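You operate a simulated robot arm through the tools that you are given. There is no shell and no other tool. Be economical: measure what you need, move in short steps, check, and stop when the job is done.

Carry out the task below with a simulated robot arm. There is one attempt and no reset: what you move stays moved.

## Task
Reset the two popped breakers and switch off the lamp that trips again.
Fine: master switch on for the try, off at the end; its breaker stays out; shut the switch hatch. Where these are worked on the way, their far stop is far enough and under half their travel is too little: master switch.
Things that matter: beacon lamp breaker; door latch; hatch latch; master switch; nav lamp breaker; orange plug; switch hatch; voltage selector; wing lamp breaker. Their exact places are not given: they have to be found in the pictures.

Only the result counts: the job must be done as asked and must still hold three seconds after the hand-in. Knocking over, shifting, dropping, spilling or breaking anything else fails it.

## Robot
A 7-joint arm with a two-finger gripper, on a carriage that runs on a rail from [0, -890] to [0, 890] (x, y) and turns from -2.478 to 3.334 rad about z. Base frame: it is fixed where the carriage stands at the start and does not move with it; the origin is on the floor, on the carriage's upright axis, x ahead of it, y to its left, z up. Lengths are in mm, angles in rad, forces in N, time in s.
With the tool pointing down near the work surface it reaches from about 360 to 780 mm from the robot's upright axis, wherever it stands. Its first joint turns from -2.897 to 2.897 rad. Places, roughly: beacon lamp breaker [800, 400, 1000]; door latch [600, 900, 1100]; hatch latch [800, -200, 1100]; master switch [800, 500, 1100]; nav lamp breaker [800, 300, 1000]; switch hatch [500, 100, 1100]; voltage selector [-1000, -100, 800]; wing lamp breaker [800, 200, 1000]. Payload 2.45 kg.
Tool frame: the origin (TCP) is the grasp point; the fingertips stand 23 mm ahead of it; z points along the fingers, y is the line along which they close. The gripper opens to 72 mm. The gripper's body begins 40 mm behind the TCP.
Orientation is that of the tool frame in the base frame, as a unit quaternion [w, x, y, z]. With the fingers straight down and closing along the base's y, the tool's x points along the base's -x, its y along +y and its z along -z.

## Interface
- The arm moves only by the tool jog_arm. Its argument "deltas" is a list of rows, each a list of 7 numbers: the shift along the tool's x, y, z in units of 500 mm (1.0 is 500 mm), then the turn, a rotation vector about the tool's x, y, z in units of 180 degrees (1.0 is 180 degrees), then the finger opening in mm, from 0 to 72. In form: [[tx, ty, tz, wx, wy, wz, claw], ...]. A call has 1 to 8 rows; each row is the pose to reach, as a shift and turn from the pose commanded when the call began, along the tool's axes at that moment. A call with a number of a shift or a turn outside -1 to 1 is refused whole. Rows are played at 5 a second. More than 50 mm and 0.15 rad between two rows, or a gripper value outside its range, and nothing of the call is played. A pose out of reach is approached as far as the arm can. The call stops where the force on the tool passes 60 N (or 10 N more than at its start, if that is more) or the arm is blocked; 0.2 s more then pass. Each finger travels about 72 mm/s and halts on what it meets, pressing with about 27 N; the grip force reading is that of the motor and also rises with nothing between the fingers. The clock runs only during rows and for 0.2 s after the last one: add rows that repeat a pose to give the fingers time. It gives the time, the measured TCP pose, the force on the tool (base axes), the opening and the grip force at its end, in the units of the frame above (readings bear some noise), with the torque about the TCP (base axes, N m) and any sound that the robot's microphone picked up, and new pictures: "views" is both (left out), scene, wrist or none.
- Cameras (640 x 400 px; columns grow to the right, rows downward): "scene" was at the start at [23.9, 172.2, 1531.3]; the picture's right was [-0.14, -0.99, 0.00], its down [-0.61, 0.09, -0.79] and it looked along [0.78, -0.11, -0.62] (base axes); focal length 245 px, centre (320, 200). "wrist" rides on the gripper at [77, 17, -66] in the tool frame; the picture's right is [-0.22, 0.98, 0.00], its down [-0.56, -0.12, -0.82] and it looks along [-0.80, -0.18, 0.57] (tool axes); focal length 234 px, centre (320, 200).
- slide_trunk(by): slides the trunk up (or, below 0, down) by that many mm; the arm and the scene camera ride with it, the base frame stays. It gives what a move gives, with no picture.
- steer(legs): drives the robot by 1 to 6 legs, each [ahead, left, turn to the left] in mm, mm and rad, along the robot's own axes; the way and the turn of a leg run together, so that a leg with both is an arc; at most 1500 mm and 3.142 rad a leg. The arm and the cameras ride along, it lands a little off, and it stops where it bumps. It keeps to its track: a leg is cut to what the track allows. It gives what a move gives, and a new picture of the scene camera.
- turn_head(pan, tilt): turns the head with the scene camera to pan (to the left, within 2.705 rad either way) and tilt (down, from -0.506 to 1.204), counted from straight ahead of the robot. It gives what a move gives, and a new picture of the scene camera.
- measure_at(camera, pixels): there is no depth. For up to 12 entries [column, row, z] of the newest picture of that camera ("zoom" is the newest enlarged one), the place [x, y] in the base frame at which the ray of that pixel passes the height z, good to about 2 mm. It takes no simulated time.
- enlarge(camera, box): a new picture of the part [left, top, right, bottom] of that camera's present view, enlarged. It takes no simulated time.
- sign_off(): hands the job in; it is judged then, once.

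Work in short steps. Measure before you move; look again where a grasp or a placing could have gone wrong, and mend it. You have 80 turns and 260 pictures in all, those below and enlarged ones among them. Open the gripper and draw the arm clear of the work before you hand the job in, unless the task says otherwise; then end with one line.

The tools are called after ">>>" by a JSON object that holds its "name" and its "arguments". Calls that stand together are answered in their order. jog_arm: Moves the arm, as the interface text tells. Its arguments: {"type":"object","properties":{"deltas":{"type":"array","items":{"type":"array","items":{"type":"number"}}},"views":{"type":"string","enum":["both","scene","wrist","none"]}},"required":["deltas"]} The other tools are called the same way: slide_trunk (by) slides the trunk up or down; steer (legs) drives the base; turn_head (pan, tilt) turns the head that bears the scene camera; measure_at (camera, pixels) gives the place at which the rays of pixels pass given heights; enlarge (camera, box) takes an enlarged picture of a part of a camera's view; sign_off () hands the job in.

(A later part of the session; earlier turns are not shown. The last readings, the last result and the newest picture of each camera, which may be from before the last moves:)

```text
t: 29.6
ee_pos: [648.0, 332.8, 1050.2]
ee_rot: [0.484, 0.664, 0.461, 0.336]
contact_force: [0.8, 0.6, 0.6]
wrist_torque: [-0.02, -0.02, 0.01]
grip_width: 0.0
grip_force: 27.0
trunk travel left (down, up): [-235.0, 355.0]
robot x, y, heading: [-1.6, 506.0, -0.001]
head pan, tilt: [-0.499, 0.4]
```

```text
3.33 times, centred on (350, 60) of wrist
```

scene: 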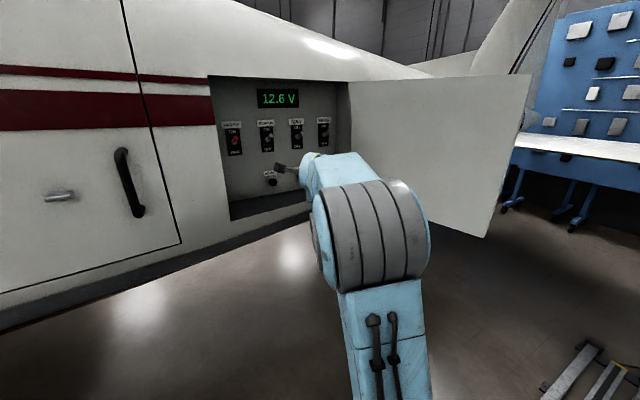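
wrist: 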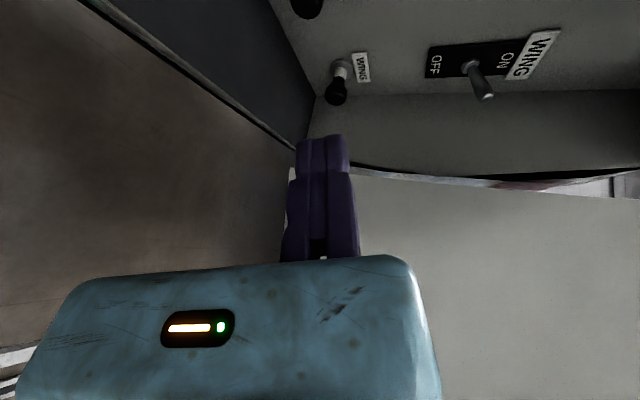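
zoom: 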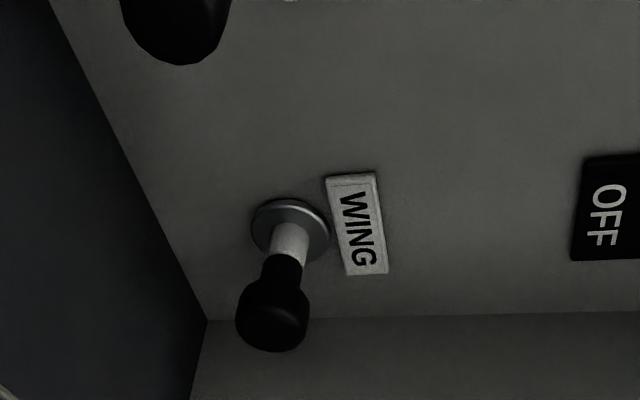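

WING is out again (tripped) while NAV stayed in. Now I rise and come in front of the WING switch, above its lever.

>>> {"name": "jog_arm", "arguments": {"deltas": [[-0.0214, 0.07, 0.0085, 0, 0, 0, 0], [-0.0428, 0.14, 0.017, 0, 0, 0, 0], [-0.0642, 0.21, 0.0255, 0, 0, 0, 0], [-0.0856, 0.281, 0.034, 0, 0, 0, 0], [-0.126, 0.296, 0.083, 0, 0, 0, 0], [-0.166, 0.311, 0.132, 0, 0, 0, 0], [-0.206, 0.327, 0.182, 0, 0, 0, 0], [-0.206, 0.327, 0.182, 0, 0, 0, 0]], "views": "both"}}

>>> {"name": "enlarge", "arguments": {"camera": "scene", "box": [210, 80, 370, 220]}}

```text
t: 31.4
ee_pos: [730.8, 206.6, 1168.5]
ee_rot: [0.484, 0.663, 0.462, 0.335]
contact_force: [-0.1, 0.3, 0.0]
wrist_torque: [0.03, 0.0, -0.01]
grip_width: 0.0
grip_force: 26.8
out of reach, approached as far as the arm can: row 7, 8
trunk travel left (down, up): [-235.0, 355.0]
robot x, y, heading: [-3.1, 507.8, -0.007]
head pan, tilt: [-0.499, 0.4]
```

scene: 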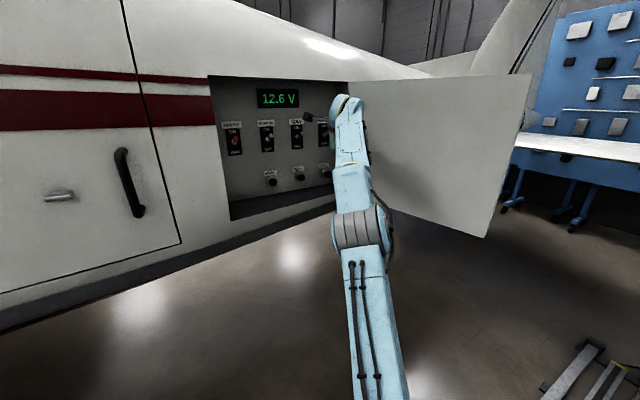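
wrist: 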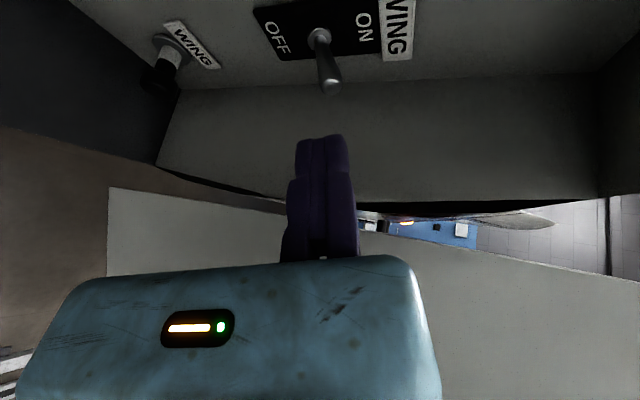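

```text
2.86 times, centred on (290, 150) of scene
```

zoom: 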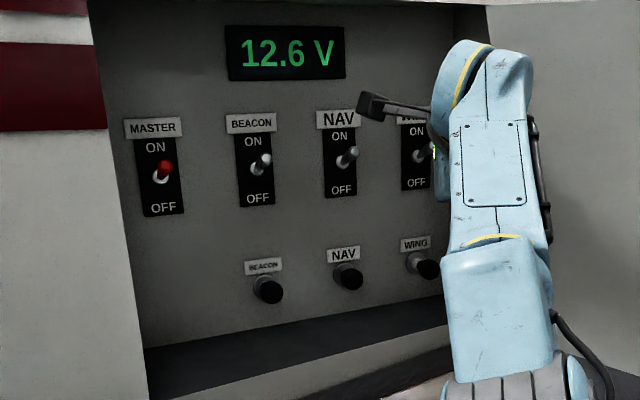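

The arm is nearly stretched. I back out 90 mm, raise the trunk 150 mm, and bring the hand back down to the same height.

>>> {"name": "jog_arm", "arguments": {"deltas": [[-0.012, -0.027, -0.087, 0, 0, 0, 0], [-0.025, -0.055, -0.175, 0, 0, 0, 0], [-0.025, -0.055, -0.175, 0, 0, 0, 0]], "views": "none"}}

>>> {"name": "slide_trunk", "arguments": {"by": 150}}

```text
t: 32.2
ee_pos: [633.8, 226.7, 1168.1]
ee_rot: [0.485, 0.663, 0.461, 0.337]
contact_force: [0.4, -0.5, -0.4]
wrist_torque: [-0.01, 0.02, -0.04]
grip_width: 0.0
grip_force: 26.7
trunk travel left (down, up): [-235.0, 355.0]
robot x, y, heading: [-5.4, 509.3, -0.007]
head pan, tilt: [-0.499, 0.4]
```

```text
t: 33.9
ee_pos: [635.8, 226.8, 1317.3]
ee_rot: [0.484, 0.664, 0.461, 0.336]
contact_force: [-0.4, 0.6, -0.3]
wrist_torque: [-0.01, -0.04, -0.03]
grip_width: 0.0
grip_force: 27.1
trunk travel left (down, up): [-385.0, 205.0]
robot x, y, heading: [0.1, 509.0, -0.008]
head pan, tilt: [-0.499, 0.4]
```

Hand down to z≈1182, then in to x≈745.

>>> {"name": "jog_arm", "arguments": {"deltas": [[0, -0.085, 0.03, 0, 0, 0, 0], [0, -0.17, 0.06, 0, 0, 0, 0], [0, -0.255, 0.09, 0, 0, 0, 0], [0.0005, -0.233, 0.16, 0, 0, 0, 0], [0.001, -0.211, 0.23, 0, 0, 0, 0], [0.0015, -0.188, 0.305, 0, 0, 0, 0], [0.0015, -0.188, 0.305, 0, 0, 0, 0]], "views": "both"}}

>>> {"name": "enlarge", "arguments": {"camera": "wrist", "box": [220, 0, 440, 160]}}

```text
t: 35.5
ee_pos: [747.1, 187.5, 1180.7]
ee_rot: [0.484, 0.664, 0.462, 0.336]
contact_force: [0.0, -0.2, -0.5]
wrist_torque: [-0.01, -0.06, -0.01]
grip_width: 0.0
grip_force: 27.1
trunk travel left (down, up): [-385.0, 205.0]
robot x, y, heading: [-1.3, 507.4, -0.006]
head pan, tilt: [-0.499, 0.4]
```

scene: 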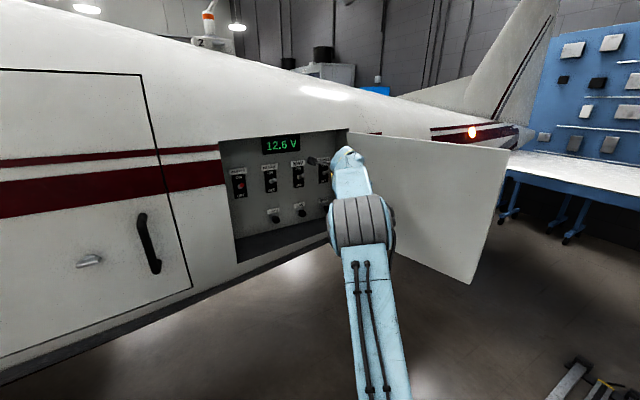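
wrist: 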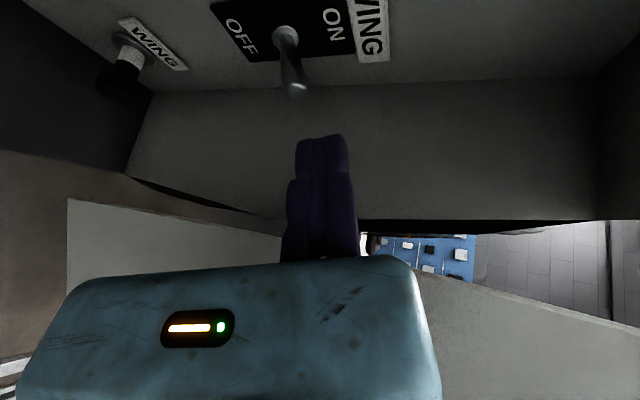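

```text
2.50 times, centred on (330, 80) of wrist
```

zoom: 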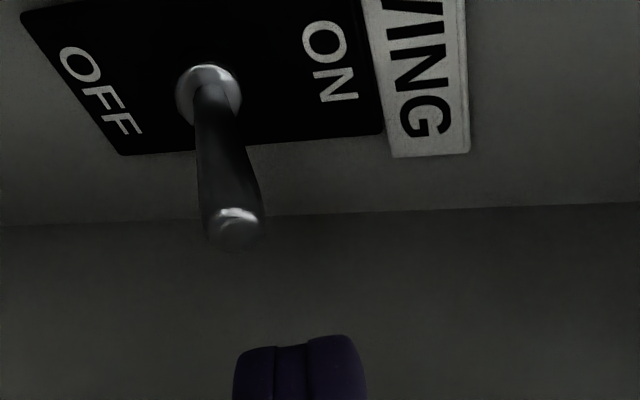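

The lever (zoom (233,230)) lies below the fingers. I go in to tip x≈822 above it, then press down in steps.

>>> {"name": "jog_arm", "arguments": {"deltas": [[0.016, 0.0165, 0.05, 0, 0, 0, 0], [0.032, 0.033, 0.099, 0, 0, 0, 0], [0.032, 0.016, 0.104, 0, 0, 0, 0], [0.032, -0.001, 0.1095, 0, 0, 0, 0], [0.032, -0.016, 0.114, 0, 0, 0, 0], [0.032, -0.031, 0.119, 0, 0, 0, 0], [0.032, -0.043, 0.123, 0, 0, 0, 0], [0.032, -0.053, 0.126, 0, 0, 0, 0]], "views": "wrist"}}

>>> {"name": "enlarge", "arguments": {"camera": "wrist", "box": [220, 0, 440, 160]}}

```text
t: 37.3
ee_pos: [800.9, 184.4, 1140.0]
ee_rot: [0.486, 0.662, 0.461, 0.337]
contact_force: [0.1, 0.7, 11.4]
wrist_torque: [-0.08, -0.21, 0.0]
grip_width: 0.0
grip_force: 27.3
trunk travel left (down, up): [-385.0, 205.0]
robot x, y, heading: [1.1, 507.4, -0.009]
head pan, tilt: [-0.499, 0.4]
heard: click
```

wrist: 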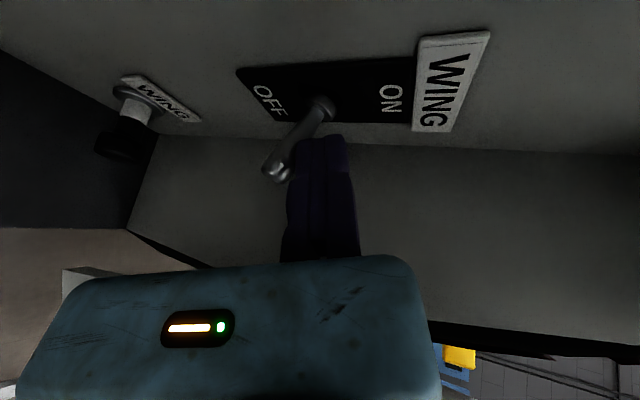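

```text
2.50 times, centred on (330, 80) of wrist
```

zoom: 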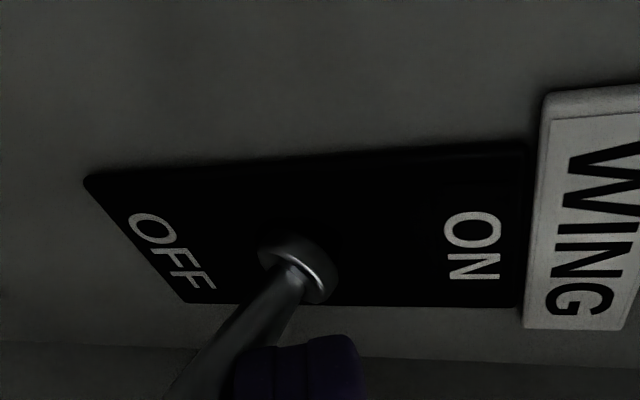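

Click: WING switch is OFF, its breaker still out. I lift slightly, back out, and look again at the panel.

>>> {"name": "jog_arm", "arguments": {"deltas": [[0, 0.019, -0.006, 0, 0, 0, 0], [0.002, 0.0, -0.07, 0, 0, 0, 0], [0.004, -0.02, -0.13, 0, 0, 0, 0], [0.006, -0.04, -0.19, 0, 0, 0, 0], [0.008, -0.06, -0.25, 0, 0, 0, 0], [0.009, -0.078, -0.314, 0, 0, 0, 0], [0.1, -0.085, -0.33, 0, 0, 0, 0], [0.19, -0.092, -0.34, 0, 0, 0, 0]], "views": "both"}}

>>> {"name": "enlarge", "arguments": {"camera": "scene", "box": [215, 120, 355, 260]}}

```text
t: 39.1
ee_pos: [664.3, 336.8, 1143.9]
ee_rot: [0.484, 0.662, 0.463, 0.336]
contact_force: [0.0, 0.3, 0.4]
wrist_torque: [0.02, 0.02, -0.03]
grip_width: 0.0
grip_force: 27.5
trunk travel left (down, up): [-385.0, 205.0]
robot x, y, heading: [-1.9, 509.4, -0.008]
head pan, tilt: [-0.499, 0.4]
```

scene: 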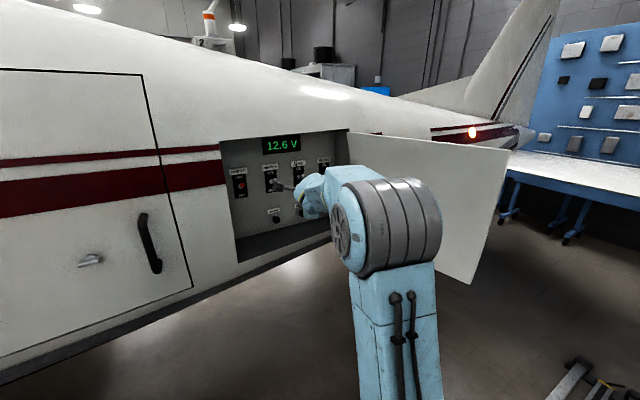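
wrist: 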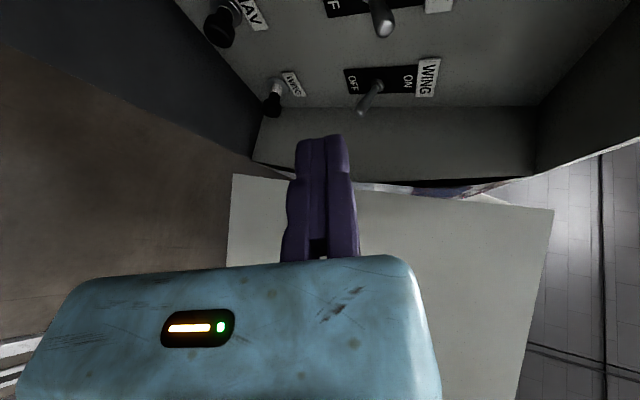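

```text
2.86 times, centred on (285, 190) of scene
```

zoom: 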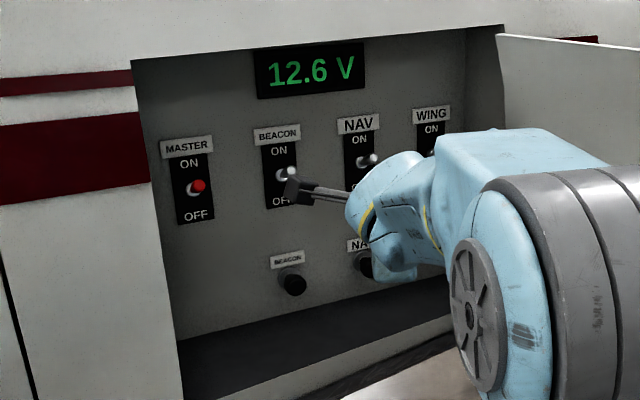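

NAV still in, nav lamp glows. I move left in front of the master and turn the tool back (camera down, level).

>>> {"name": "jog_arm", "arguments": {"deltas": [[0.028, 0.0016, -0.029, -0.01365, 0.001, -0.04225, 0], [0.056, 0.0032, -0.058, -0.0273, 0.002, -0.0845, 0], [0.084, 0.005, -0.088, -0.041, 0.003, -0.12675, 0], [0.112, 0.0065, -0.117, -0.0546, 0.004, -0.169, 0], [0.14, 0.008, -0.146, -0.0683, 0.005, -0.21125, 0], [0.168, 0.01, -0.175, -0.0819, 0.006, -0.2535, 0], [0.196, 0.0115, -0.205, -0.0956, 0.007, -0.29575, 0], [0.224, 0.013, -0.234, -0.1092, 0.008, -0.338, 0]], "views": "none"}}

>>> {"name": "jog_arm", "arguments": {"deltas": [[0, 0, 0, -0.01365, 0.001, -0.04225, 0], [0, 0, 0, -0.0273, 0.002, -0.0845, 0], [0, 0, 0, -0.041, 0.003, -0.12675, 0], [0, 0, 0, -0.0546, 0.004, -0.169, 0], [0, 0, 0, -0.0546, 0.004, -0.169, 0]], "views": "both"}}

```text
t: 40.9
ee_pos: [603.6, 478.8, 1188.2]
ee_rot: [0.683, 0.246, 0.677, 0.123]
contact_force: [-0.1, 0.6, 0.6]
wrist_torque: [0.01, 0.0, 0.0]
grip_width: 0.1
grip_force: 27.0
trunk travel left (down, up): [-385.0, 205.0]
robot x, y, heading: [0.6, 508.3, -0.007]
head pan, tilt: [-0.499, 0.4]
```

```text
t: 42.1
ee_pos: [603.4, 477.5, 1187.7]
ee_rot: [0.705, 0.0, 0.709, 0.0]
contact_force: [0.4, -0.5, 0.0]
wrist_torque: [0.04, -0.02, -0.02]
grip_width: 0.0
grip_force: 27.3
trunk travel left (down, up): [-385.0, 205.0]
robot x, y, heading: [0.1, 505.1, -0.005]
head pan, tilt: [-0.499, 0.4]
```

scene: 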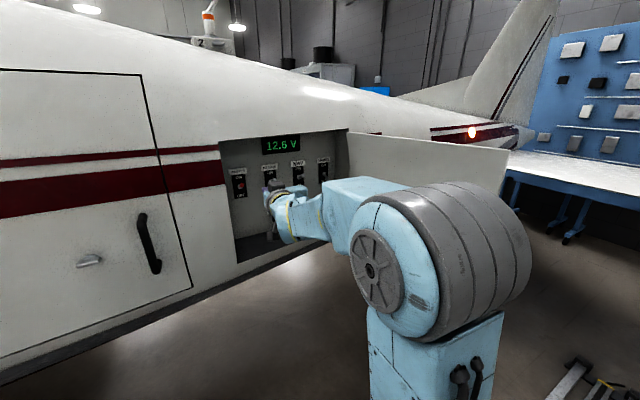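
wrist: 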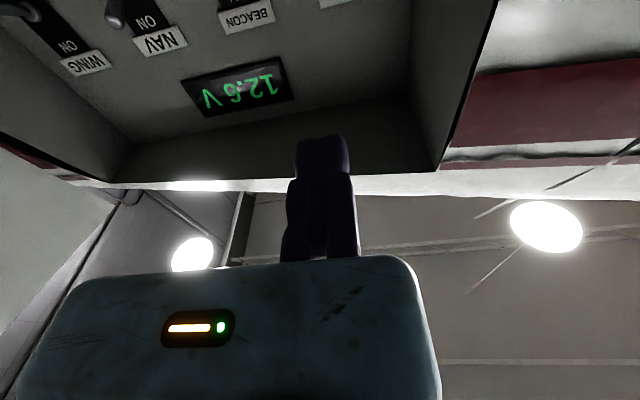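

Level again at y 477. I move over the master lever: y 507, z 1182, tip x≈822, in two stages.

>>> {"name": "jog_arm", "arguments": {"deltas": [[0.012, 0.06, 0.06, 0, 0, 0, 0], [0.012, 0.06, 0.14, 0, 0, 0, 0], [0.012, 0.06, 0.22, 0, 0, 0, 0], [0.012, 0.06, 0.29, 0, 0, 0, 0], [0.012, 0.06, 0.34, 0, 0, 0, 0], [0.012, 0.06, 0.392, 0, 0, 0, 0], [0.012, 0.06, 0.392, 0, 0, 0, 0]], "views": "wrist"}}

>>> {"name": "enlarge", "arguments": {"camera": "scene", "box": [215, 120, 355, 260]}}

```text
t: 43.7
ee_pos: [800.6, 505.8, 1177.9]
ee_rot: [0.706, 0.001, 0.709, 0.0]
contact_force: [0.1, -1.0, -0.4]
wrist_torque: [0.0, 0.0, -0.01]
grip_width: 0.2
grip_force: 27.1
trunk travel left (down, up): [-385.0, 205.0]
robot x, y, heading: [1.0, 505.7, -0.005]
head pan, tilt: [-0.499, 0.4]
```

wrist: 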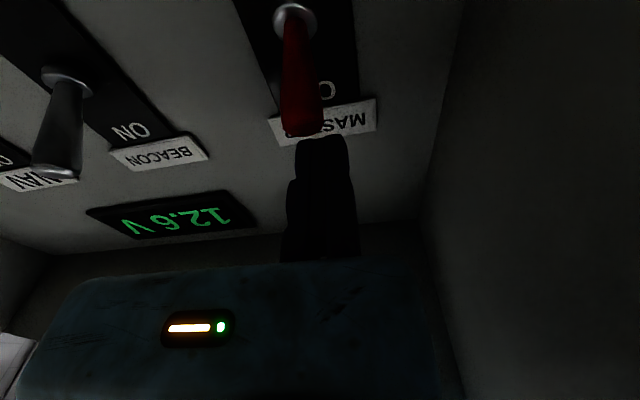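

```text
2.86 times, centred on (285, 190) of scene
```

zoom: 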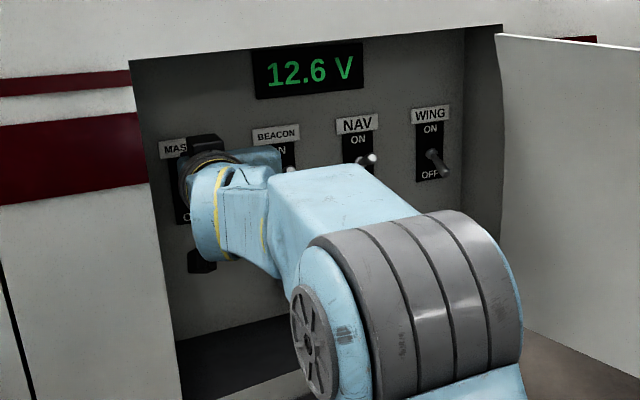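

Finger is above the red lever (wrist (300,100)). I shift 4 mm to −y and press down.

>>> {"name": "jog_arm", "arguments": {"deltas": [[0.016, -0.008, 0, 0, 0, 0, 0], [0.032, -0.008, 0, 0, 0, 0, 0], [0.048, -0.008, 0, 0, 0, 0, 0], [0.062, -0.008, 0, 0, 0, 0, 0], [0.074, -0.008, 0, 0, 0, 0, 0], [0.084, -0.008, 0, 0, 0, 0, 0], [0.09, -0.008, 0, 0, 0, 0, 0]], "views": "wrist"}}

>>> {"name": "enlarge", "arguments": {"camera": "scene", "box": [215, 120, 355, 260]}}

```text
t: 45.3
ee_pos: [800.6, 502.5, 1135.6]
ee_rot: [0.706, 0.001, 0.709, 0.001]
contact_force: [0.8, 0.5, 2.2]
wrist_torque: [0.01, -0.05, -0.04]
grip_width: 0.1
grip_force: 26.9
trunk travel left (down, up): [-385.0, 205.0]
robot x, y, heading: [-2.7, 506.9, -0.008]
head pan, tilt: [-0.499, 0.4]
heard: click
```

wrist: 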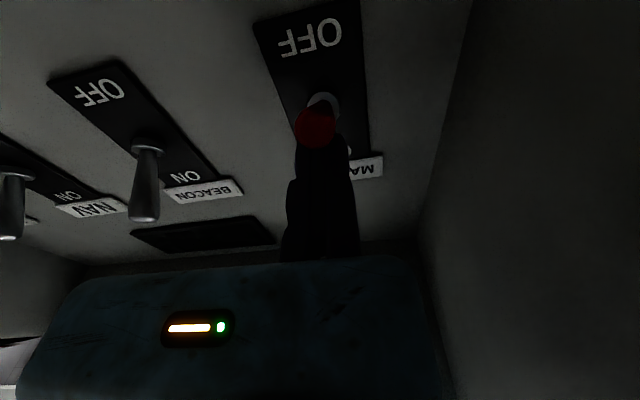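

```text
2.86 times, centred on (285, 190) of scene
```

zoom: 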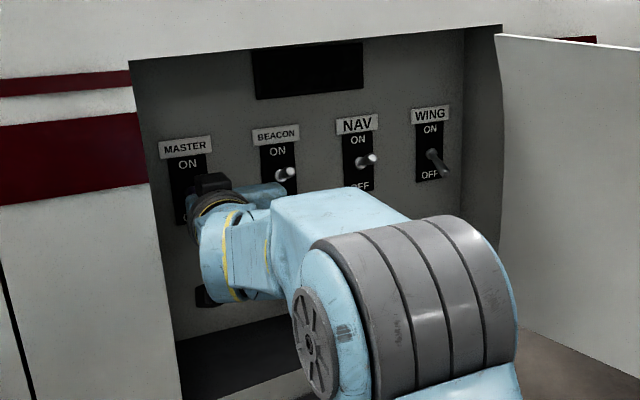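

Click and the display is dark: master is off. I press a few mm more to make sure of its stop, then lift 3 mm and back out.

>>> {"name": "jog_arm", "arguments": {"deltas": [[0.006, 0, 0, 0, 0, 0, 0], [0.012, 0, 0, 0, 0, 0, 0], [0.016, 0, 0, 0, 0, 0, 0]], "views": "none"}}

>>> {"name": "jog_arm", "arguments": {"deltas": [[-0.02, 0, 0, 0, 0, 0, 0], [-0.02, 0, -0.08, 0, 0, 0, 0], [-0.02, 0, -0.17, 0, 0, 0, 0], [-0.02, 0, -0.26, 0, 0, 0, 0], [-0.02, 0, -0.35, 0, 0, 0, 0], [-0.02, 0, -0.44, 0, 0, 0, 0]], "views": "both"}}

>>> {"name": "enlarge", "arguments": {"camera": "scene", "box": [215, 120, 355, 260]}}

```text
t: 46.1
ee_pos: [797.1, 501.6, 1134.0]
ee_rot: [0.71, 0.002, 0.704, -0.001]
contact_force: [-1.9, -1.7, 28.3]
wrist_torque: [0.1, -0.68, -0.03]
grip_width: 6.0
grip_force: 28.2
trunk travel left (down, up): [-385.0, 205.0]
robot x, y, heading: [4.7, 506.4, -0.008]
head pan, tilt: [-0.499, 0.4]
```

```text
t: 47.5
ee_pos: [579.1, 502.7, 1137.5]
ee_rot: [0.706, 0.001, 0.708, 0.0]
contact_force: [1.2, -0.1, -0.4]
wrist_torque: [0.0, -0.02, -0.01]
grip_width: 0.2
grip_force: 28.7
trunk travel left (down, up): [-385.0, 205.0]
robot x, y, heading: [-0.3, 509.5, -0.007]
head pan, tilt: [-0.499, 0.4]
```

scene: 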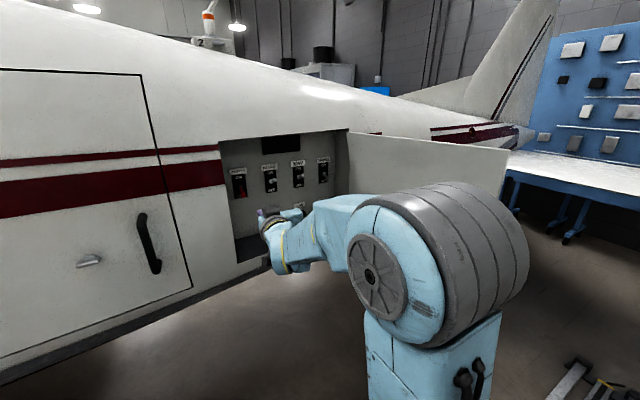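
wrist: 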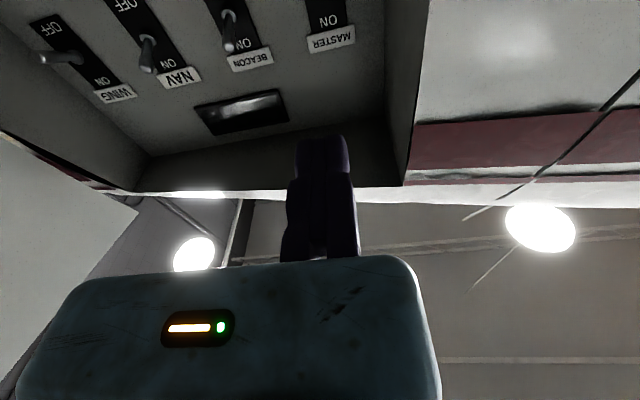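

```text
2.86 times, centred on (285, 190) of scene
```

zoom: 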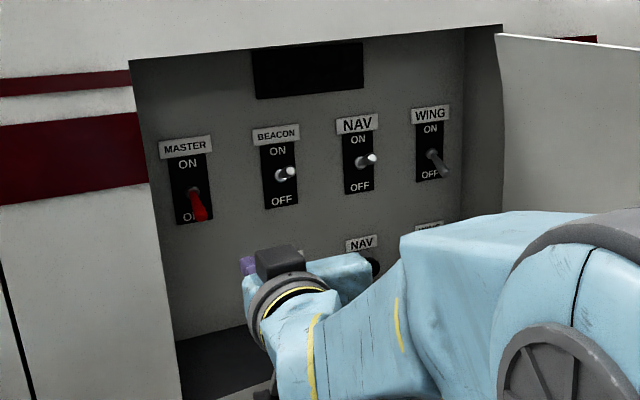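

Master is off, NAV and BEACON switches untouched. Now I raise the trunk fully and fold the arm above hatch-top height before driving back past the hatch.

>>> {"name": "slide_trunk", "arguments": {"by": 205}}

>>> {"name": "jog_arm", "arguments": {"deltas": [[-0.015, 0.014, -0.06, 0, 0.045, 0, 0], [-0.03, 0.028, -0.12, 0, 0.09, 0, 0], [-0.045, 0.042, -0.18, 0, 0.135, 0, 0], [-0.06, 0.056, -0.24, 0, 0.18, 0, 0], [-0.075, 0.07, -0.3, 0, 0.225, 0, 0], [-0.09, 0.084, -0.36, 0, 0.27, 0, 0], [-0.1, 0.098, -0.42, 0, 0.315, 0, 0], [-0.12, 0.112, -0.48, 0, 0.36, 0, 0]], "views": "scene"}}

```text
t: 49.7
ee_pos: [578.7, 502.5, 1341.2]
ee_rot: [0.706, 0.002, 0.708, -0.001]
contact_force: [0.1, 0.4, -0.4]
wrist_torque: [-0.03, -0.02, 0.03]
grip_width: 0.0
grip_force: 28.6
trunk travel left (down, up): [-590.0, 0.0]
robot x, y, heading: [2.2, 506.3, -0.006]
head pan, tilt: [-0.499, 0.4]
```

```text
t: 51.5
ee_pos: [339.6, 558.4, 1402.8]
ee_rot: [0.215, 0.002, 0.977, 0.0]
contact_force: [-0.4, 0.1, 1.1]
wrist_torque: [-0.01, -0.03, -0.01]
grip_width: 0.0
grip_force: 28.5
trunk travel left (down, up): [-590.0, 0.0]
robot x, y, heading: [3.8, 502.6, -0.007]
head pan, tilt: [-0.499, 0.4]
```

scene: 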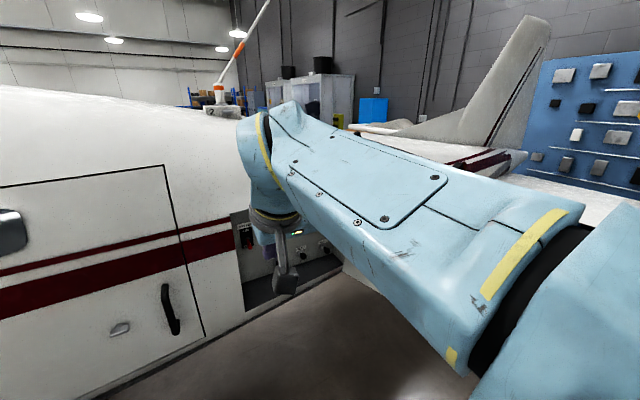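

Everything is above the hatch top (tips ≈1380 vs 1303). I drive right 650 mm to y≈−150.

>>> {"name": "steer", "arguments": {"legs": [[0, -400, 0], [0, -260, 0]]}}

>>> {"name": "turn_head", "arguments": {"pan": 0.3, "tilt": 0.6}}

```text
t: 55.6
ee_pos: [341.0, -108.4, 1401.9]
ee_rot: [0.216, 0.003, 0.976, 0.001]
contact_force: [-0.2, -0.4, -1.0]
wrist_torque: [-0.02, 0.02, -0.03]
grip_width: 0.0
grip_force: 28.8
trunk travel left (down, up): [-590.0, 0.0]
robot x, y, heading: [1.2, -158.6, -0.01]
head pan, tilt: [-0.499, 0.4]
```

scene: 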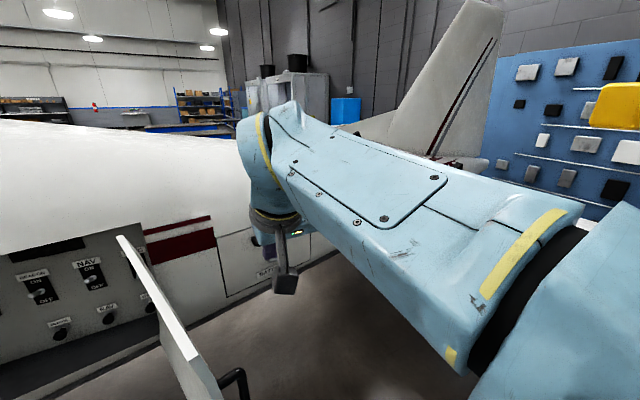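

```text
t: 56.7
ee_pos: [340.4, -107.4, 1401.2]
ee_rot: [0.215, 0.003, 0.977, 0.001]
contact_force: [-0.3, -0.5, 0.0]
wrist_torque: [0.01, -0.02, 0.03]
grip_width: 0.0
grip_force: 28.0
trunk travel left (down, up): [-590.0, 0.0]
robot x, y, heading: [0.7, -158.9, -0.013]
head pan, tilt: [0.3, 0.6]
```

scene: 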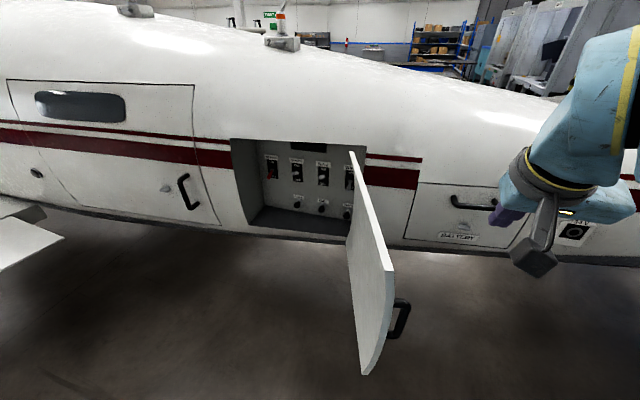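

Hand is on the hatch's outer side. I pitch the fingers up to near-horizontal, then lower the trunk 185 mm.

>>> {"name": "jog_arm", "arguments": {"deltas": [[-0.012, 0, 0.006, 0, -0.0465, 0, 0], [-0.024, 0, 0.012, 0, -0.093, 0, 0], [-0.036, 0, 0.017, 0, -0.14, 0, 0], [-0.048, 0, 0.023, 0, -0.186, 0, 0], [-0.06, 0, 0.028, 0, -0.233, 0, 0], [-0.072, 0, 0.034, 0, -0.28, 0, 0], [-0.072, 0, 0.034, 0, -0.28, 0, 0]], "views": "none"}}

>>> {"name": "slide_trunk", "arguments": {"by": -185}}

>>> {"name": "turn_head", "arguments": {"pan": 0.2, "tilt": 0.6}}

```text
t: 58.3
ee_pos: [379.2, -108.1, 1400.4]
ee_rot: [0.611, 0.004, 0.791, -0.001]
contact_force: [-0.1, -0.1, 0.4]
wrist_torque: [0.01, -0.01, -0.02]
grip_width: 0.2
grip_force: 28.5
trunk travel left (down, up): [-590.0, 0.0]
robot x, y, heading: [3.5, -156.7, -0.011]
head pan, tilt: [0.3, 0.6]
```

```text
t: 60.4
ee_pos: [383.4, -107.7, 1212.9]
ee_rot: [0.606, 0.005, 0.795, -0.001]
contact_force: [0.4, -0.4, -0.2]
wrist_torque: [-0.04, -0.04, -0.03]
grip_width: 0.1
grip_force: 28.3
trunk travel left (down, up): [-405.0, 185.0]
robot x, y, heading: [-1.7, -154.8, -0.006]
head pan, tilt: [0.3, 0.6]
```

```text
t: 61.0
ee_pos: [384.4, -107.5, 1212.4]
ee_rot: [0.607, 0.004, 0.795, 0.0]
contact_force: [-0.2, -0.1, -0.2]
wrist_torque: [0.01, -0.01, 0.01]
grip_width: 0.0
grip_force: 28.6
trunk travel left (down, up): [-405.0, 185.0]
robot x, y, heading: [-0.6, -158.3, -0.007]
head pan, tilt: [0.201, 0.6]
```

scene: 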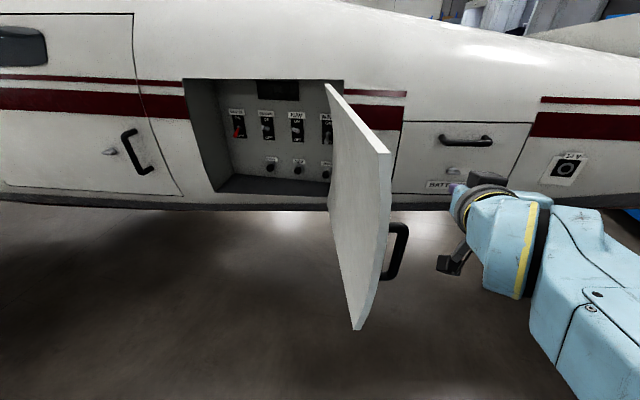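

The hatch is clear of the hand. I yaw the tool 40° to the left in place and move it 60 mm toward the hatch.

>>> {"name": "jog_arm", "arguments": {"deltas": [[0, 0.02, 0, -0.043, 0, -0.0116, 0], [0, 0.04, 0, -0.086, 0, -0.0232, 0], [0, 0.06, 0, -0.129, 0, -0.0348, 0], [0, 0.08, 0, -0.1716, 0, -0.0464, 0], [0, 0.12, 0, -0.2145, 0, -0.058, 0], [0, 0.12, 0, -0.2145, 0, -0.058, 0]], "views": "both"}}

```text
t: 62.5
ee_pos: [381.6, -47.5, 1215.4]
ee_rot: [0.575, -0.27, 0.745, 0.206]
contact_force: [1.2, 0.0, -0.1]
wrist_torque: [0.04, 0.02, 0.02]
grip_width: 0.0
grip_force: 28.6
trunk travel left (down, up): [-405.0, 185.0]
robot x, y, heading: [1.6, -158.5, -0.009]
head pan, tilt: [0.201, 0.6]
```

scene: 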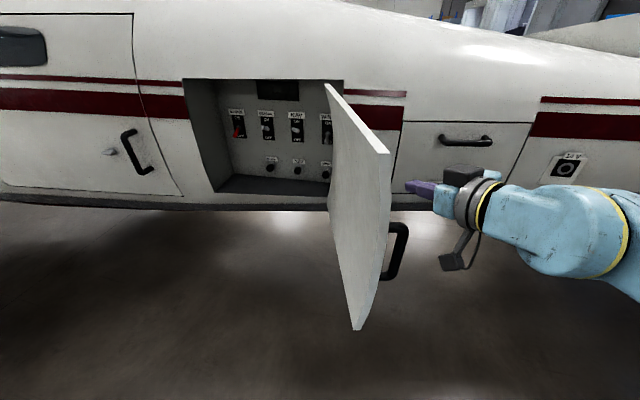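
wrist: 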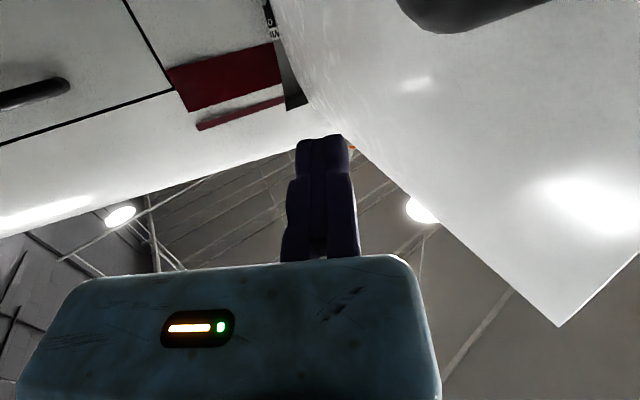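

Tip at ≈(399,−33,1209), hatch face ahead. I push +y in an arc, first to about y 172.

>>> {"name": "jog_arm", "arguments": {"deltas": [[-0.012, 0.058, 0.044, 0, 0, 0, 0], [-0.023, 0.115, 0.087, 0, 0, 0, 0], [-0.034, 0.172, 0.127, 0, 0, 0, 0], [-0.044, 0.229, 0.166, 0, 0, 0, 0], [-0.054, 0.279, 0.202, 0, 0, 0, 0], [-0.064, 0.328, 0.238, 0, 0, 0, 0]], "views": "both"}}

```text
t: 63.9
ee_pos: [371.6, 157.0, 1214.9]
ee_rot: [0.575, -0.269, 0.745, 0.206]
contact_force: [0.0, 0.0, 0.5]
wrist_torque: [-0.05, 0.0, 0.02]
grip_width: 0.0
grip_force: 28.6
trunk travel left (down, up): [-405.0, 185.0]
robot x, y, heading: [0.6, -155.5, -0.008]
head pan, tilt: [0.201, 0.6]
```

scene: 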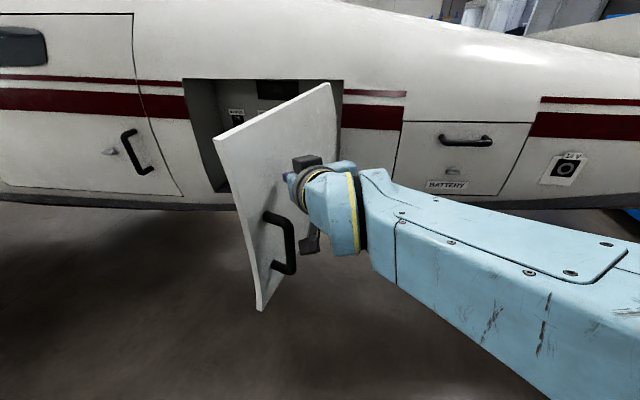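
wrist: 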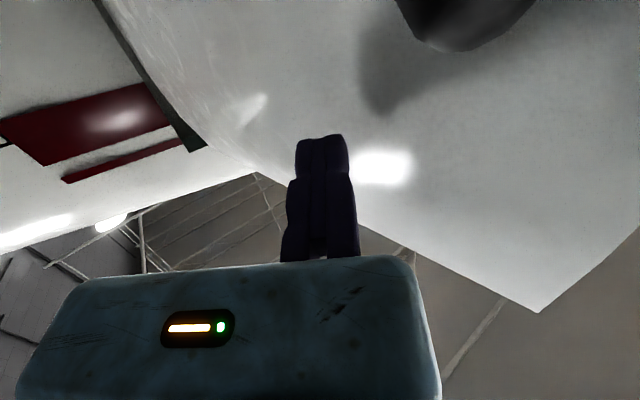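

The hatch swings easily. I continue the arc to about 40°.

>>> {"name": "jog_arm", "arguments": {"deltas": [[-0.0175, 0.048, 0.066, 0, 0, 0, 0], [-0.035, 0.095, 0.131, 0, 0, 0, 0], [-0.055, 0.126, 0.206, 0, 0, 0, 0], [-0.075, 0.156, 0.281, 0, 0, 0, 0]], "views": "scene"}}

```text
t: 65.0
ee_pos: [270.8, 398.8, 1228.8]
ee_rot: [0.547, -0.377, 0.689, 0.292]
contact_force: [-0.6, 0.3, -0.1]
wrist_torque: [0.0, 0.0, -0.01]
grip_width: 0.2
grip_force: 28.4
trunk travel left (down, up): [-405.0, 185.0]
robot x, y, heading: [1.7, -157.2, -0.012]
head pan, tilt: [0.201, 0.6]
stopped in row 4: the arm was blocked; the commanded pose is now the measured one
```

scene: 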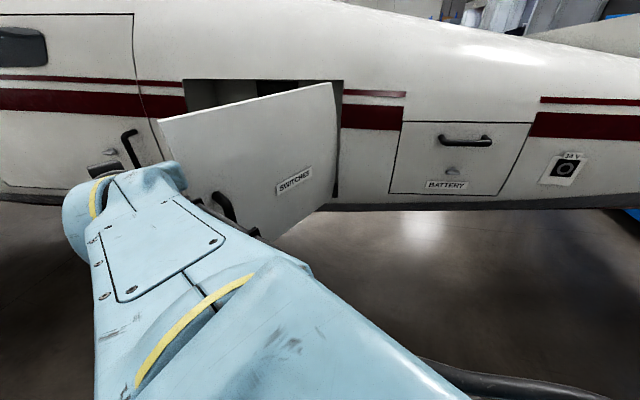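

The arm ran into its joint range and swung left, but the hatch moved on to roughly 55°. With the arm at x≈270, clear of it, I drive left 350 mm to regain reach.

>>> {"name": "steer", "arguments": {"legs": [[0, 350, 0]]}}

>>> {"name": "turn_head", "arguments": {"pan": 0.0, "tilt": 0.6}}

```text
t: 67.4
ee_pos: [267.9, 758.7, 1228.4]
ee_rot: [0.545, -0.378, 0.689, 0.292]
contact_force: [-0.3, 0.1, 0.5]
wrist_torque: [0.0, 0.01, 0.01]
grip_width: 0.0
grip_force: 28.1
trunk travel left (down, up): [-405.0, 185.0]
robot x, y, heading: [1.0, 198.2, -0.002]
head pan, tilt: [0.201, 0.6]
```

scene: 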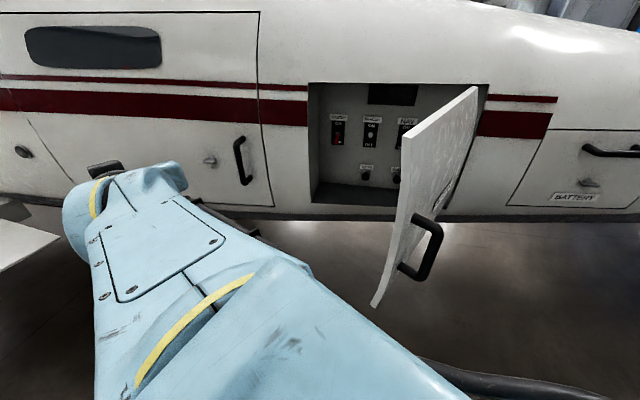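

```text
t: 68.1
ee_pos: [269.1, 758.1, 1228.1]
ee_rot: [0.545, -0.378, 0.689, 0.292]
contact_force: [0.4, 0.2, -0.1]
wrist_torque: [0.02, -0.02, 0.0]
grip_width: 0.0
grip_force: 28.4
trunk travel left (down, up): [-405.0, 185.0]
robot x, y, heading: [3.9, 203.0, -0.006]
head pan, tilt: [0.0, 0.6]
```

scene: 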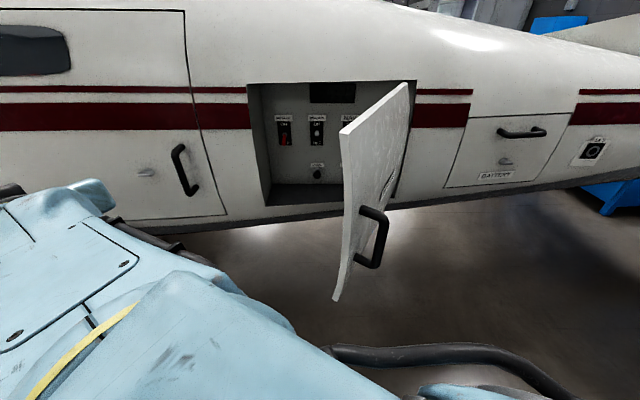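

I measure the hatch's free top corner (342,133) and the hinge top (405,84) at z 1303.

>>> {"name": "measure_at", "arguments": {"camera": "scene", "pixels": [[342, 133, 1303], [405, 84, 1303], [333, 298, 940], [357, 264, 1000], [388, 208, 1100]]}}

```text
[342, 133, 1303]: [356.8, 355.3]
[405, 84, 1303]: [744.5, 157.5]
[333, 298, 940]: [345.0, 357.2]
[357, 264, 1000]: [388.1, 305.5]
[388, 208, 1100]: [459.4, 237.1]
```

Hatch stands at ψ≈33° (free corner (357,355)). I raise the trunk so the hand clears the hatch top, then bring the hand back over it to the outer side.

>>> {"name": "slide_trunk", "arguments": {"by": 185}}

>>> {"name": "jog_arm", "arguments": {"deltas": [[0.009, -0.074, -0.033, 0.018, 0, 0.0043, 0], [0.018, -0.149, -0.067, 0.036, 0, 0.0087, 0], [0.0265, -0.223, -0.1, 0.054, 0, 0.013, 0], [0.035, -0.297, -0.133, 0.072, 0, 0.0173, 0], [0.044, -0.372, -0.167, 0.09, 0.001, 0.0217, 0], [0.053, -0.446, -0.2, 0.108, 0.001, 0.026, 0], [0.053, -0.446, -0.2, 0.108, 0.001, 0.026, 0]], "views": "scene"}}

```text
t: 70.2
ee_pos: [268.3, 758.2, 1412.2]
ee_rot: [0.544, -0.379, 0.689, 0.293]
contact_force: [0.1, 0.4, -1.0]
wrist_torque: [0.0, 0.0, 0.0]
grip_width: 0.0
grip_force: 28.0
trunk travel left (down, up): [-590.0, 0.0]
robot x, y, heading: [2.6, 205.1, -0.002]
head pan, tilt: [0.0, 0.6]
```

```text
t: 71.8
ee_pos: [401.4, 550.5, 1410.9]
ee_rot: [0.588, -0.254, 0.744, 0.193]
contact_force: [0.3, -0.3, -0.3]
wrist_torque: [-0.03, 0.0, 0.03]
grip_width: 0.0
grip_force: 28.1
trunk travel left (down, up): [-590.0, 0.0]
robot x, y, heading: [-0.0, 201.0, 0.0]
head pan, tilt: [0.0, 0.6]
```

scene: 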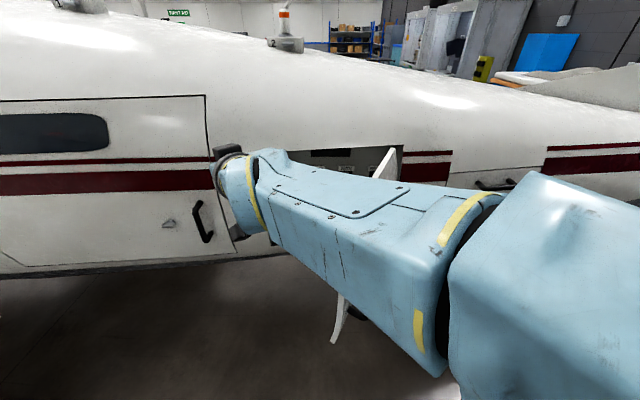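

Clear above. I carry the hand over the hatch to y≈160, yawing to about 10°.

>>> {"name": "jog_arm", "arguments": {"deltas": [[0.0136, -0.0814, -0.0525, 0.018, 0, 0.0044, 0], [0.0272, -0.1628, -0.105, 0.0365, 0, 0.0088, 0], [0.0409, -0.2441, -0.1575, 0.0548, 0.001, 0.0131, 0], [0.0545, -0.3255, -0.21, 0.073, 0.001, 0.0175, 0], [0.0681, -0.4069, -0.2625, 0.0913, 0.001, 0.0219, 0], [0.0818, -0.4883, -0.315, 0.1095, 0.0015, 0.0263, 0], [0.0954, -0.5696, -0.3675, 0.1278, 0.002, 0.0306, 0], [0.109, -0.651, -0.42, 0.146, 0.002, 0.035, 0]], "views": "both"}}

```text
t: 73.6
ee_pos: [423.0, 158.9, 1414.2]
ee_rot: [0.616, -0.073, 0.783, 0.05]
contact_force: [0.5, 0.4, 0.5]
wrist_torque: [0.04, 0.05, -0.03]
grip_width: 0.1
grip_force: 28.0
trunk travel left (down, up): [-590.0, 0.0]
robot x, y, heading: [-2.0, 201.0, -0.006]
head pan, tilt: [0.0, 0.6]
```

scene: 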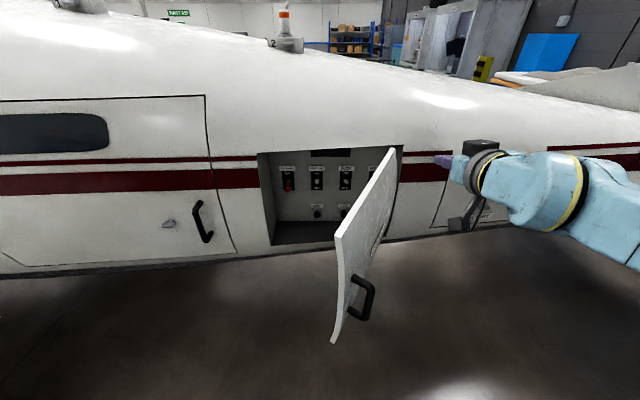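
wrist: 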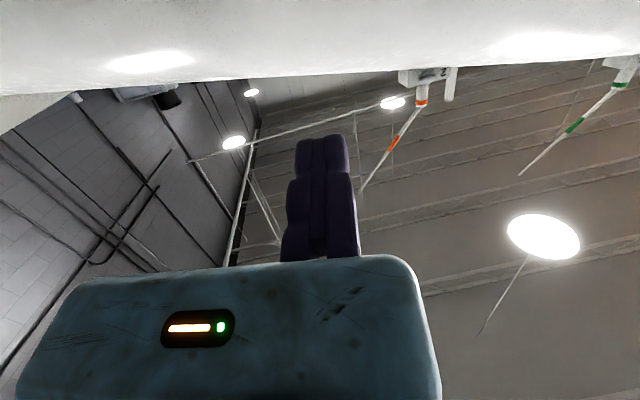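

Hand is now on the outer side. I lower the trunk 215 mm and check from the scene.

>>> {"name": "slide_trunk", "arguments": {"by": -215}}

>>> {"name": "turn_head", "arguments": {"pan": 0.1, "tilt": 0.5}}

>>> {"name": "enlarge", "arguments": {"camera": "scene", "box": [240, 60, 440, 220]}}

```text
t: 75.9
ee_pos: [424.4, 159.2, 1198.1]
ee_rot: [0.616, -0.073, 0.782, 0.05]
contact_force: [0.5, 0.2, -0.4]
wrist_torque: [0.01, 0.01, 0.0]
grip_width: 0.1
grip_force: 28.0
trunk travel left (down, up): [-375.0, 215.0]
robot x, y, heading: [-2.4, 202.8, -0.007]
head pan, tilt: [0.0, 0.6]
```

```text
t: 76.5
ee_pos: [424.3, 159.4, 1197.6]
ee_rot: [0.616, -0.073, 0.782, 0.05]
contact_force: [-0.8, 0.4, -1.0]
wrist_torque: [0.0, 0.0, 0.03]
grip_width: 0.0
grip_force: 28.1
trunk travel left (down, up): [-375.0, 215.0]
robot x, y, heading: [4.4, 200.9, -0.0]
head pan, tilt: [0.099, 0.499]
```

scene: 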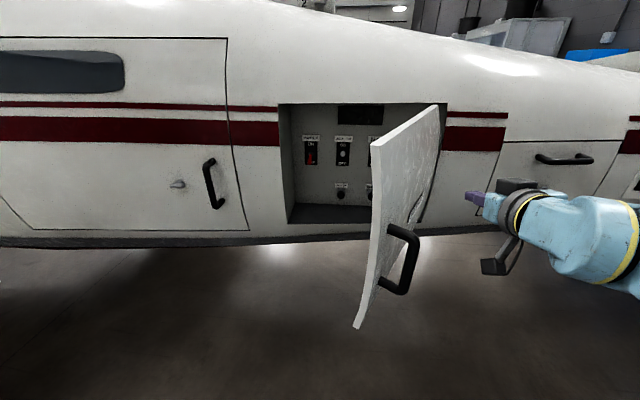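

```text
2.50 times, centred on (340, 140) of scene
```

zoom: 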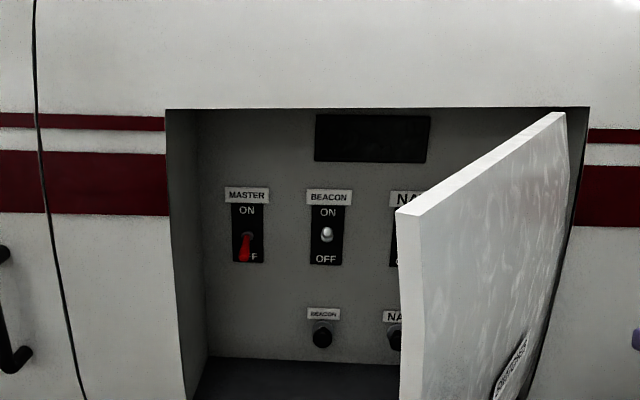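

Master is down/off as seen. Tip is at ≈(446,163,1192); I move to the hatch's outer face and push along its arc to ψ≈50°.

>>> {"name": "jog_arm", "arguments": {"deltas": [[-0.03, 0.084, 0.006, 0, 0, 0, 0], [-0.055, 0.168, 0.012, 0, 0, 0, 0], [-0.069, 0.251, 0.017, 0, 0, 0, 0], [-0.079, 0.295, 0.057, 0, 0, 0, 0], [-0.089, 0.34, 0.097, 0, 0, 0, 0], [-0.099, 0.384, 0.136, 0, 0, 0, 0]], "views": "both"}}

```text
t: 77.9
ee_pos: [465.1, 361.6, 1226.2]
ee_rot: [0.617, -0.072, 0.782, 0.051]
contact_force: [-0.1, -0.5, 0.5]
wrist_torque: [-0.01, -0.02, 0.02]
grip_width: 0.0
grip_force: 28.1
trunk travel left (down, up): [-375.0, 215.0]
robot x, y, heading: [-2.2, 199.8, -0.001]
head pan, tilt: [0.099, 0.499]
```

scene: 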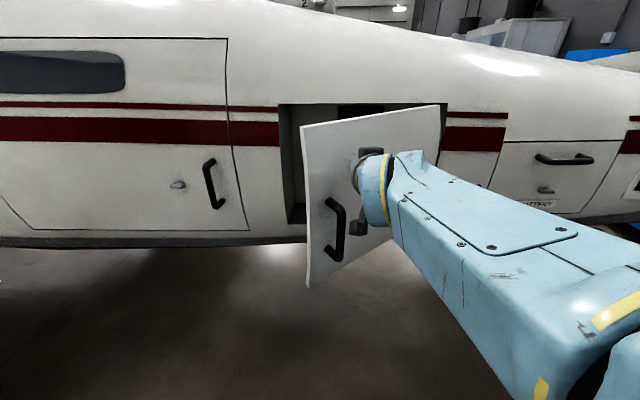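
wrist: 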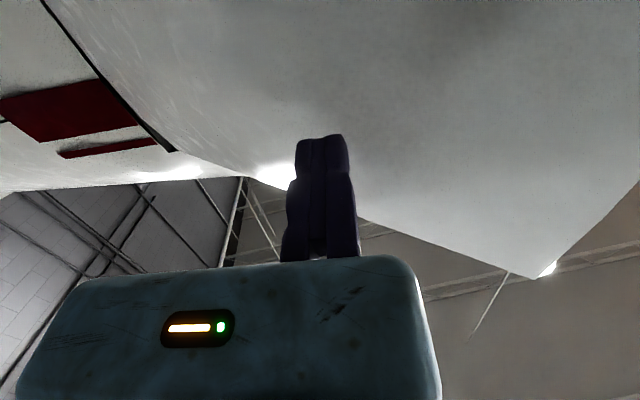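

Hatch follows nicely. Continue the arc to nearly closed.

>>> {"name": "jog_arm", "arguments": {"deltas": [[-0.012, 0.023, 0.049, 0, 0, 0, 0], [-0.024, 0.047, 0.098, 0, 0, 0, 0], [-0.036, 0.07, 0.147, 0, 0, 0, 0], [-0.049, 0.079, 0.2, 0, 0, 0, 0], [-0.062, 0.089, 0.253, 0, 0, 0, 0], [-0.075, 0.098, 0.305, 0, 0, 0, 0], [-0.09, 0.095, 0.36, 0, 0, 0, 0]], "views": "scene"}}

```text
t: 79.5
ee_pos: [639.6, 442.3, 1228.1]
ee_rot: [0.617, -0.073, 0.782, 0.051]
contact_force: [-0.1, -0.3, 0.7]
wrist_torque: [-0.02, -0.01, 0.0]
grip_width: 0.3
grip_force: 28.5
trunk travel left (down, up): [-375.0, 215.0]
robot x, y, heading: [-0.6, 204.7, -0.002]
head pan, tilt: [0.099, 0.499]
```

scene: 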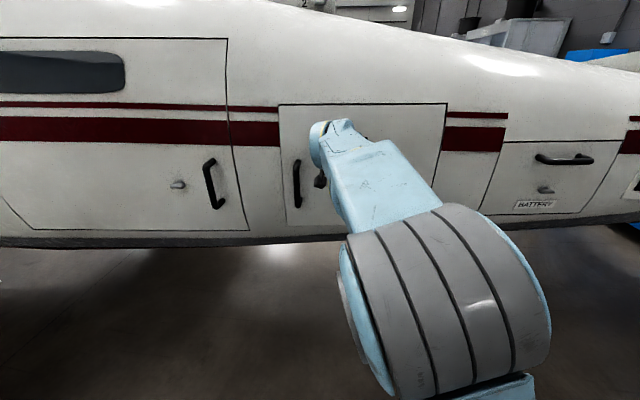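

It looks nearly flush. I press +x in 8 mm steps until force builds.

>>> {"name": "jog_arm", "arguments": {"deltas": [[-0.0036, -0.0028, 0.0153, 0, 0, 0, 0], [-0.0073, -0.0056, 0.0306, 0, 0, 0, 0], [-0.011, -0.0084, 0.046, 0, 0, 0, 0], [-0.0146, -0.0113, 0.061, 0, 0, 0, 0], [-0.018, -0.014, 0.0765, 0, 0, 0, 0], [-0.022, -0.017, 0.092, 0, 0, 0, 0], [-0.0255, -0.02, 0.107, 0, 0, 0, 0]], "views": "both"}}

```text
t: 80.9
ee_pos: [676.7, 441.1, 1229.7]
ee_rot: [0.613, -0.074, 0.785, 0.054]
contact_force: [-51.7, -12.7, -3.9]
wrist_torque: [-0.2, -0.02, -0.24]
grip_width: 6.2
grip_force: 28.4
trunk travel left (down, up): [-375.0, 215.0]
robot x, y, heading: [-4.1, 204.7, 0.002]
head pan, tilt: [0.099, 0.499]
stopped in row 6: the force on the tool passed its limit at 76 N (the readings are from after the stop); the commanded pose is now the measured one
```

scene: 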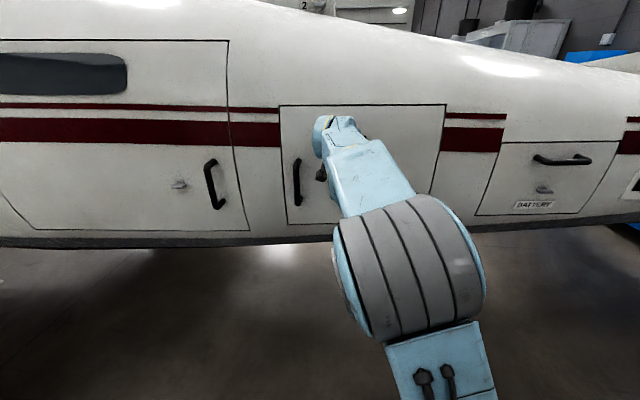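
wrist: 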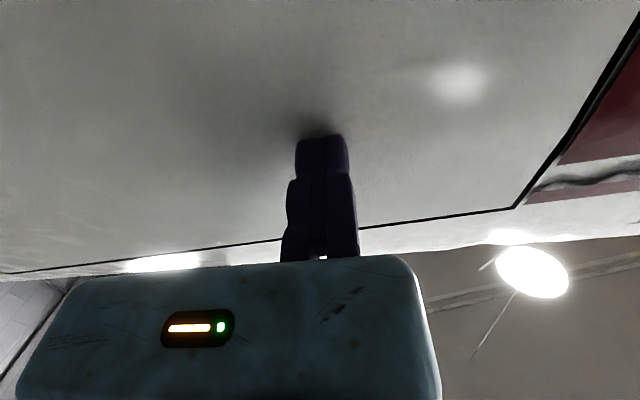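

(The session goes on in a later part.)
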